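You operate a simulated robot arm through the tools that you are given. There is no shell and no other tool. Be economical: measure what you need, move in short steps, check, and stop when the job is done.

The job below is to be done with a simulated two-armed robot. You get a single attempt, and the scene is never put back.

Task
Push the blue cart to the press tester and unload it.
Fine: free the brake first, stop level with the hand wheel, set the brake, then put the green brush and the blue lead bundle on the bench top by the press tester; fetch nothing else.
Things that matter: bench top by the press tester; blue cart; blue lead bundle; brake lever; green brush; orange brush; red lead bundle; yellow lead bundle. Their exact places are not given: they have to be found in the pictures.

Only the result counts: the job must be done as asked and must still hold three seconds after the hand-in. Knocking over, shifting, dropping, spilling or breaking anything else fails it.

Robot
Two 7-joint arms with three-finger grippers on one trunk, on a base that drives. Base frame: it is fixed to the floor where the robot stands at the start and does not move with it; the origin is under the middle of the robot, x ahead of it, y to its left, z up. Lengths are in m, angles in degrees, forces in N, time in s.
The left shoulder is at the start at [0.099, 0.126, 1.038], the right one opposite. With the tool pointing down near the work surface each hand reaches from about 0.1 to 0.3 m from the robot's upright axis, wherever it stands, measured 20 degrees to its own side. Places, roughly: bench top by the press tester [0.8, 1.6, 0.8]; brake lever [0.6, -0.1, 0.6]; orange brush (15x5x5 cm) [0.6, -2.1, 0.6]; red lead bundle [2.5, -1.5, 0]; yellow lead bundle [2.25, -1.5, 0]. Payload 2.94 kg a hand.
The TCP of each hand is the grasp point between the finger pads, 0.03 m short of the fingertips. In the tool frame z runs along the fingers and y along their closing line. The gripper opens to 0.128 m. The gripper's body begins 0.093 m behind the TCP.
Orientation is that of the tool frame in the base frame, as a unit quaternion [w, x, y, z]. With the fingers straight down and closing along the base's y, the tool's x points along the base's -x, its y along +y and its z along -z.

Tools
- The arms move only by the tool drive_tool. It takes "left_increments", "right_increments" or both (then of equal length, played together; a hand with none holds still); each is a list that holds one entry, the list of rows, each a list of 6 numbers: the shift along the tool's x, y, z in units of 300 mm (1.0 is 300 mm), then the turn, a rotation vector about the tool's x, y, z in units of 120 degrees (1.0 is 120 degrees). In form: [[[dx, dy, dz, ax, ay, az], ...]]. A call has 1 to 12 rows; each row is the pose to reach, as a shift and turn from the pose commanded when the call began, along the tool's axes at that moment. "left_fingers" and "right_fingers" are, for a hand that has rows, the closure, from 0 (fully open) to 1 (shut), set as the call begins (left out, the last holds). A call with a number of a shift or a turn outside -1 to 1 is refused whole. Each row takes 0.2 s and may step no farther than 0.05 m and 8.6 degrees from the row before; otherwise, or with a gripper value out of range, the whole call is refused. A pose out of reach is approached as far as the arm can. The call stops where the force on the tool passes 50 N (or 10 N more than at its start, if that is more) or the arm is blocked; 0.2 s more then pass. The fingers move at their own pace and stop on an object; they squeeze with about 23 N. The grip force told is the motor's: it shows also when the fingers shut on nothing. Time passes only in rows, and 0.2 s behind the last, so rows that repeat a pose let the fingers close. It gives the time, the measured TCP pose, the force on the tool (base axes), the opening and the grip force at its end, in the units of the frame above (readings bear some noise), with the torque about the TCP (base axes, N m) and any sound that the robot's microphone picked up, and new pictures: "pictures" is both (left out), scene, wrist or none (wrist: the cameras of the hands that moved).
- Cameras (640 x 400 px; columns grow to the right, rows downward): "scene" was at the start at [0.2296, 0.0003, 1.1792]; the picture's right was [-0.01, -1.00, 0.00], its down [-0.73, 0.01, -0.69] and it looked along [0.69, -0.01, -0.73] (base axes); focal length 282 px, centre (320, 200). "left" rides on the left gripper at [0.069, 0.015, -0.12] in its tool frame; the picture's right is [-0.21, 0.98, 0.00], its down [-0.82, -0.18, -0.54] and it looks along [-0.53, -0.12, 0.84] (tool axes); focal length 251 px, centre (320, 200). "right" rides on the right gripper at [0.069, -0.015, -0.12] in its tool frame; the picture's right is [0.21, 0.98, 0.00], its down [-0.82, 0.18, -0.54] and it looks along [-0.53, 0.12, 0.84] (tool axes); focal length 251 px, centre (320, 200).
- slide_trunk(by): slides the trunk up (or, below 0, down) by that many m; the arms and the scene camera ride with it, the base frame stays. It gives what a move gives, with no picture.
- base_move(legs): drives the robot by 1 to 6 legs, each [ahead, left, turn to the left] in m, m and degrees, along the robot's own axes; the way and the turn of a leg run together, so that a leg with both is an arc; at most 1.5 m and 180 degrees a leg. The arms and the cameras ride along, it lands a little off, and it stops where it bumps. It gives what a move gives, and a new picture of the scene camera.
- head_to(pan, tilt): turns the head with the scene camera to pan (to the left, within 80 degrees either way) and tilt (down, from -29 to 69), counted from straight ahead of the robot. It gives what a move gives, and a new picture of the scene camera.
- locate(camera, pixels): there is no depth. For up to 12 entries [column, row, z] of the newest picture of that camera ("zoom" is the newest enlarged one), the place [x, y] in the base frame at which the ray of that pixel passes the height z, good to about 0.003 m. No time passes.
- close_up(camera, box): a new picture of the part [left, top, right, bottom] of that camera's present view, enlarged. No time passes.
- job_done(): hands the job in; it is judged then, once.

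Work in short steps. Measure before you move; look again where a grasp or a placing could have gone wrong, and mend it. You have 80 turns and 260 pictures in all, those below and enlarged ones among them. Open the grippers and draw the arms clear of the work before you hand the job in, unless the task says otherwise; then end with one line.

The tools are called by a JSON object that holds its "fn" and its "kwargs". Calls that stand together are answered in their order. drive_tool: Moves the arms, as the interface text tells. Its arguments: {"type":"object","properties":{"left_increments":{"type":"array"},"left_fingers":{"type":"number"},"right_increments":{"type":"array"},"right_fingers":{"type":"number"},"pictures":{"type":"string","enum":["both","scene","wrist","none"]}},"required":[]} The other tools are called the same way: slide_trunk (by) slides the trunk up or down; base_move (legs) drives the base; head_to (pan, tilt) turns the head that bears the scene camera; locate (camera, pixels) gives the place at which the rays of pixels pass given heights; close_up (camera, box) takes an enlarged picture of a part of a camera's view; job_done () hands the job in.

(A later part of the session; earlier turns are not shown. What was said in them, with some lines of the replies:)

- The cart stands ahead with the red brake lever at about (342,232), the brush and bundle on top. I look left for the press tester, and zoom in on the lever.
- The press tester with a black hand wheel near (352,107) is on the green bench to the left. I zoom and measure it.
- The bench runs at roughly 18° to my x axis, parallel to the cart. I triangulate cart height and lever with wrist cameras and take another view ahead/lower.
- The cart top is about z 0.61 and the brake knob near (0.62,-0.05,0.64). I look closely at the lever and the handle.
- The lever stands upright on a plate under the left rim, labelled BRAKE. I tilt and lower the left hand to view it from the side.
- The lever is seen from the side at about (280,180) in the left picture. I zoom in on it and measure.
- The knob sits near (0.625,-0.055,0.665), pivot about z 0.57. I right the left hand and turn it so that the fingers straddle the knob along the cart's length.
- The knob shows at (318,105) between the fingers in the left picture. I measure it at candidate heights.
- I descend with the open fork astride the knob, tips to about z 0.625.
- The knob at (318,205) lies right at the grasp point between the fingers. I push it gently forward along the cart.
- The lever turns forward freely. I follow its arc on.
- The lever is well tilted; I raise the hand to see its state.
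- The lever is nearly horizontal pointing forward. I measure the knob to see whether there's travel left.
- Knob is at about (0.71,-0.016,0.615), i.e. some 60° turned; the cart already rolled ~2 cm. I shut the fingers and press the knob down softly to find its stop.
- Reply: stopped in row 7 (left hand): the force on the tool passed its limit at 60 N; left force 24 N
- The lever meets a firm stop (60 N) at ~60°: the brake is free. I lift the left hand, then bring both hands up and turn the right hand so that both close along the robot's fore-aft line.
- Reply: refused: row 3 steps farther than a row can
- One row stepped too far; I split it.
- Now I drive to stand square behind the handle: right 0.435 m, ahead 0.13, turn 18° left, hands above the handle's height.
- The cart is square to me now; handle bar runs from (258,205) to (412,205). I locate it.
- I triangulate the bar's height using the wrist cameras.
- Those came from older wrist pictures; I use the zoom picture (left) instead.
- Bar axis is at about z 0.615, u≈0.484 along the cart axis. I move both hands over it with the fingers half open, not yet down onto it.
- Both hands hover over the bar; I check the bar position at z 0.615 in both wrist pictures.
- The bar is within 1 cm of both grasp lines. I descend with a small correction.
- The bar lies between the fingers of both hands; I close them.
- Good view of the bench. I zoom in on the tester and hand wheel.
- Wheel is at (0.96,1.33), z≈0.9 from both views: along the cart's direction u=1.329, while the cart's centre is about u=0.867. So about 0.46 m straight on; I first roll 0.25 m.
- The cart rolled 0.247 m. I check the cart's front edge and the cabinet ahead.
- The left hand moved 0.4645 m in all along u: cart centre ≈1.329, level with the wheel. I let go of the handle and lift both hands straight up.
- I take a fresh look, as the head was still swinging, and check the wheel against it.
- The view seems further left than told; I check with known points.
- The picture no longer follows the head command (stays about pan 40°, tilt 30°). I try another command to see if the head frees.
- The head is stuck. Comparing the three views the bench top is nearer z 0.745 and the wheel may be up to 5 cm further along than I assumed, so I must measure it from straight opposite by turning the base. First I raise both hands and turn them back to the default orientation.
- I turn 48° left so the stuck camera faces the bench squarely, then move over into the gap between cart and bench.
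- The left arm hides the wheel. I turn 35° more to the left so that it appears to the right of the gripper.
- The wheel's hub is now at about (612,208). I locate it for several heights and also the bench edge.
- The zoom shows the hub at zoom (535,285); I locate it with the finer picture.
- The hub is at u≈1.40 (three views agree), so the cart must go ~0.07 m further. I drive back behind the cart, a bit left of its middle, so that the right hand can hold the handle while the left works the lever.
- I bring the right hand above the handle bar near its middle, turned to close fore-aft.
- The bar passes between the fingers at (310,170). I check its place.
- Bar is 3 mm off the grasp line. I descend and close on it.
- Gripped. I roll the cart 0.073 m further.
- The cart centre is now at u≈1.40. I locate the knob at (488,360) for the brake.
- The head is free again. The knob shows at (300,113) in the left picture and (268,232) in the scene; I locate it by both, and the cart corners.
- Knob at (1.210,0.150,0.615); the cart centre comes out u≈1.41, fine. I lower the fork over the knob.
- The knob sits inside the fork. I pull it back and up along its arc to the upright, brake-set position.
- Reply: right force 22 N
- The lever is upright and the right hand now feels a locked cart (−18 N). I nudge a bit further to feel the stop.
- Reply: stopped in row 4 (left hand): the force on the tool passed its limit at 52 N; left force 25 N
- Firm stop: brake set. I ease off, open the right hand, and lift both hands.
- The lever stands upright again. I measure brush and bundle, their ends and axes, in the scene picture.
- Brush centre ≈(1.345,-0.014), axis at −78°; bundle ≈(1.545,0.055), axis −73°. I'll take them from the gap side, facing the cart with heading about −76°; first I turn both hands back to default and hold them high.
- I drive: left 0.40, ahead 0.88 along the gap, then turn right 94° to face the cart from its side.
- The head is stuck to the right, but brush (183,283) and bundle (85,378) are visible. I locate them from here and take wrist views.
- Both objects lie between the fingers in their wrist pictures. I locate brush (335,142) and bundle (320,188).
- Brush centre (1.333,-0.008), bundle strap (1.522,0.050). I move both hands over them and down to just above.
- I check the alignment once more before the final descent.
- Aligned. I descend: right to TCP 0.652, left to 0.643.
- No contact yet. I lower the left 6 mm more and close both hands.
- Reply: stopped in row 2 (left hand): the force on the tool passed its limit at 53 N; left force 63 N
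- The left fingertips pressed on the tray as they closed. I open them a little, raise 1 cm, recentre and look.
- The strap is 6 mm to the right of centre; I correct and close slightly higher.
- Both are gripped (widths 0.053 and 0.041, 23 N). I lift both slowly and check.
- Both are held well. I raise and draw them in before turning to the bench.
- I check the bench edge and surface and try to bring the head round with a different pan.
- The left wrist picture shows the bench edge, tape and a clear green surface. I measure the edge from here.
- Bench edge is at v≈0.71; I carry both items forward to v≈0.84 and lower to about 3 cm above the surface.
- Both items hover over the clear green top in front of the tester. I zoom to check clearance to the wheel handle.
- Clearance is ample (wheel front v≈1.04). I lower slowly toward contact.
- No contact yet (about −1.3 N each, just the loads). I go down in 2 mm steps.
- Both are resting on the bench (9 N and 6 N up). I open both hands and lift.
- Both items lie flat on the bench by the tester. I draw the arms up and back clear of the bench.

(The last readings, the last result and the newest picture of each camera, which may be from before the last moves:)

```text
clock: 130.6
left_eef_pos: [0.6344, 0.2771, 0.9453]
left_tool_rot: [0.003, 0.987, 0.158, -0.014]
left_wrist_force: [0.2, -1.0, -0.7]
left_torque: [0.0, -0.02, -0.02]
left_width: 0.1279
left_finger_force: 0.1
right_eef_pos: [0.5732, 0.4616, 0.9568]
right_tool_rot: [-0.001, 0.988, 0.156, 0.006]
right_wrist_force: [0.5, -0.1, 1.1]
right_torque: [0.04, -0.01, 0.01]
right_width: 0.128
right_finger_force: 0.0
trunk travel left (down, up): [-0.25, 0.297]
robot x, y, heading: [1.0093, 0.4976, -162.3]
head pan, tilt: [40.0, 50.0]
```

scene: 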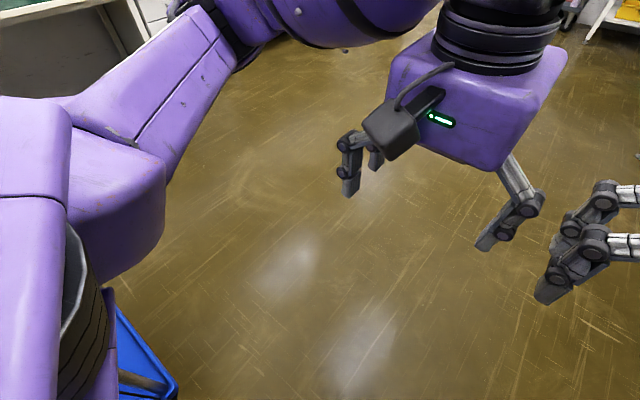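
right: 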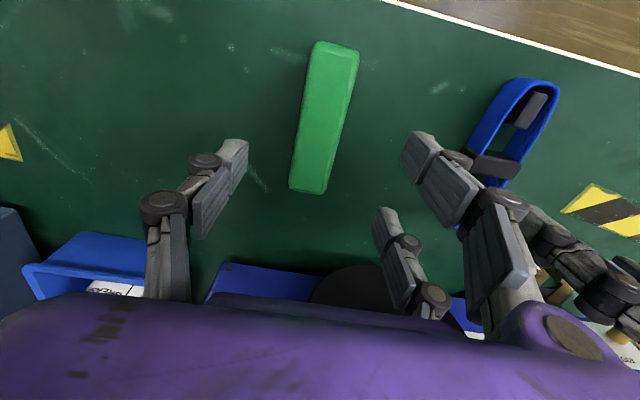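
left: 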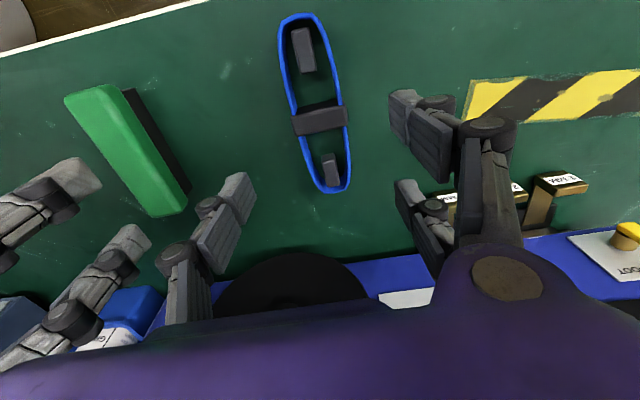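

I turn a bit further to verify the cart and lever one last time.

{"fn": "base_move", "kwargs": {"legs": [[0, 0, 60]]}}

{"fn": "head_to", "kwargs": {"pan": 10, "tilt": 50}}

```text
clock: 133.6
left_eef_pos: [1.008, 0.0595, 0.9457]
left_tool_rot: [0.009, 0.775, 0.631, -0.012]
left_wrist_force: [-0.5, 0.4, 0.2]
left_torque: [0.02, 0.04, -0.02]
left_width: 0.1277
left_finger_force: 0.1
right_eef_pos: [0.8201, 0.0996, 0.9571]
right_tool_rot: [-0.003, 0.777, 0.629, 0.005]
right_wrist_force: [-0.2, 0.1, -0.1]
right_torque: [0.02, 0.0, 0.0]
right_width: 0.128
right_finger_force: 0.0
trunk travel left (down, up): [-0.25, 0.297]
robot x, y, heading: [1.0103, 0.488, -102.1]
head pan, tilt: [40.0, 50.0]
```

scene: 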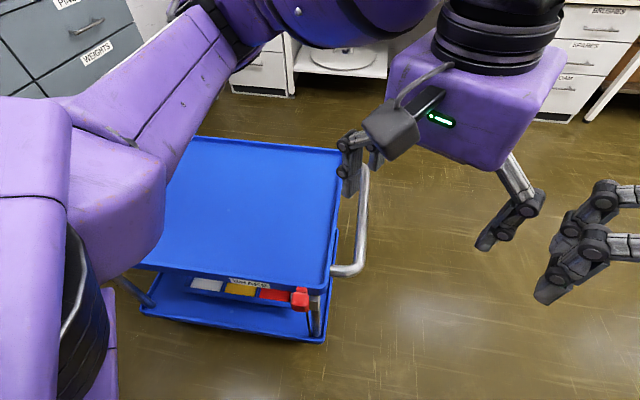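

```text
clock: 134.6
left_eef_pos: [1.0085, 0.0603, 0.9454]
left_tool_rot: [0.008, 0.775, 0.632, -0.012]
left_wrist_force: [0.6, 0.6, 0.1]
left_torque: [0.01, 0.01, 0.01]
left_width: 0.1283
left_finger_force: 0.0
right_eef_pos: [0.8194, 0.1001, 0.9576]
right_tool_rot: [-0.004, 0.777, 0.629, 0.005]
right_wrist_force: [-0.7, -0.1, 0.7]
right_torque: [-0.01, -0.02, 0.01]
right_width: 0.1281
right_finger_force: 0.0
trunk travel left (down, up): [-0.25, 0.297]
robot x, y, heading: [1.0082, 0.4938, -102.2]
head pan, tilt: [10.0, 50.0]
```

scene: 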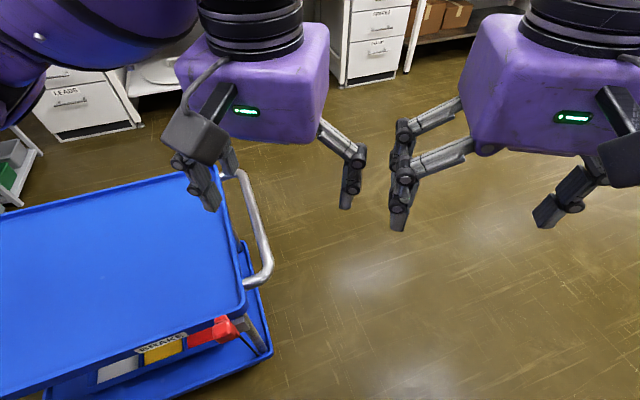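

I zoom in on the lever and locate the cart's near corner.

{"fn": "close_up", "kwargs": {"camera": "scene", "box": [120, 260, 300, 390]}}

{"fn": "locate", "kwargs": {"camera": "scene", "pixels": [[243, 308, 0.62], [218, 178, 0.62], [228, 326, 0.66], [228, 326, 0.62]]}}

```text
3.08 times, centred on (210, 325) of scene
```

zoom: 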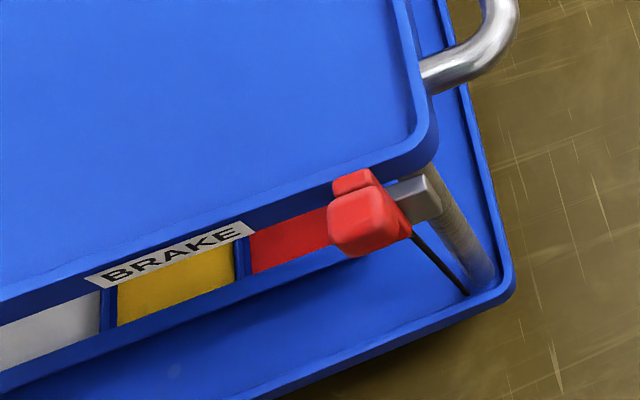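

```text
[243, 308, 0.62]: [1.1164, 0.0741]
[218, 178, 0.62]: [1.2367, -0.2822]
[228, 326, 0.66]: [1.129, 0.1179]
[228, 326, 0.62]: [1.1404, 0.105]
```

The brake lever is upright and against its stop. The cart's near edge at u≈1.084 puts its centre at 1.40, level with the wheel, and both items are on the bench with the hands open and clear. I hand in.

{"fn": "job_done", "kwargs": {}}

```text
The job is handed in.
```

The blue cart is at the press tester, level with the hand wheel, with its brake set. The green brush and blue lead bundle are on the bench top by the tester, and I fetched nothing else.
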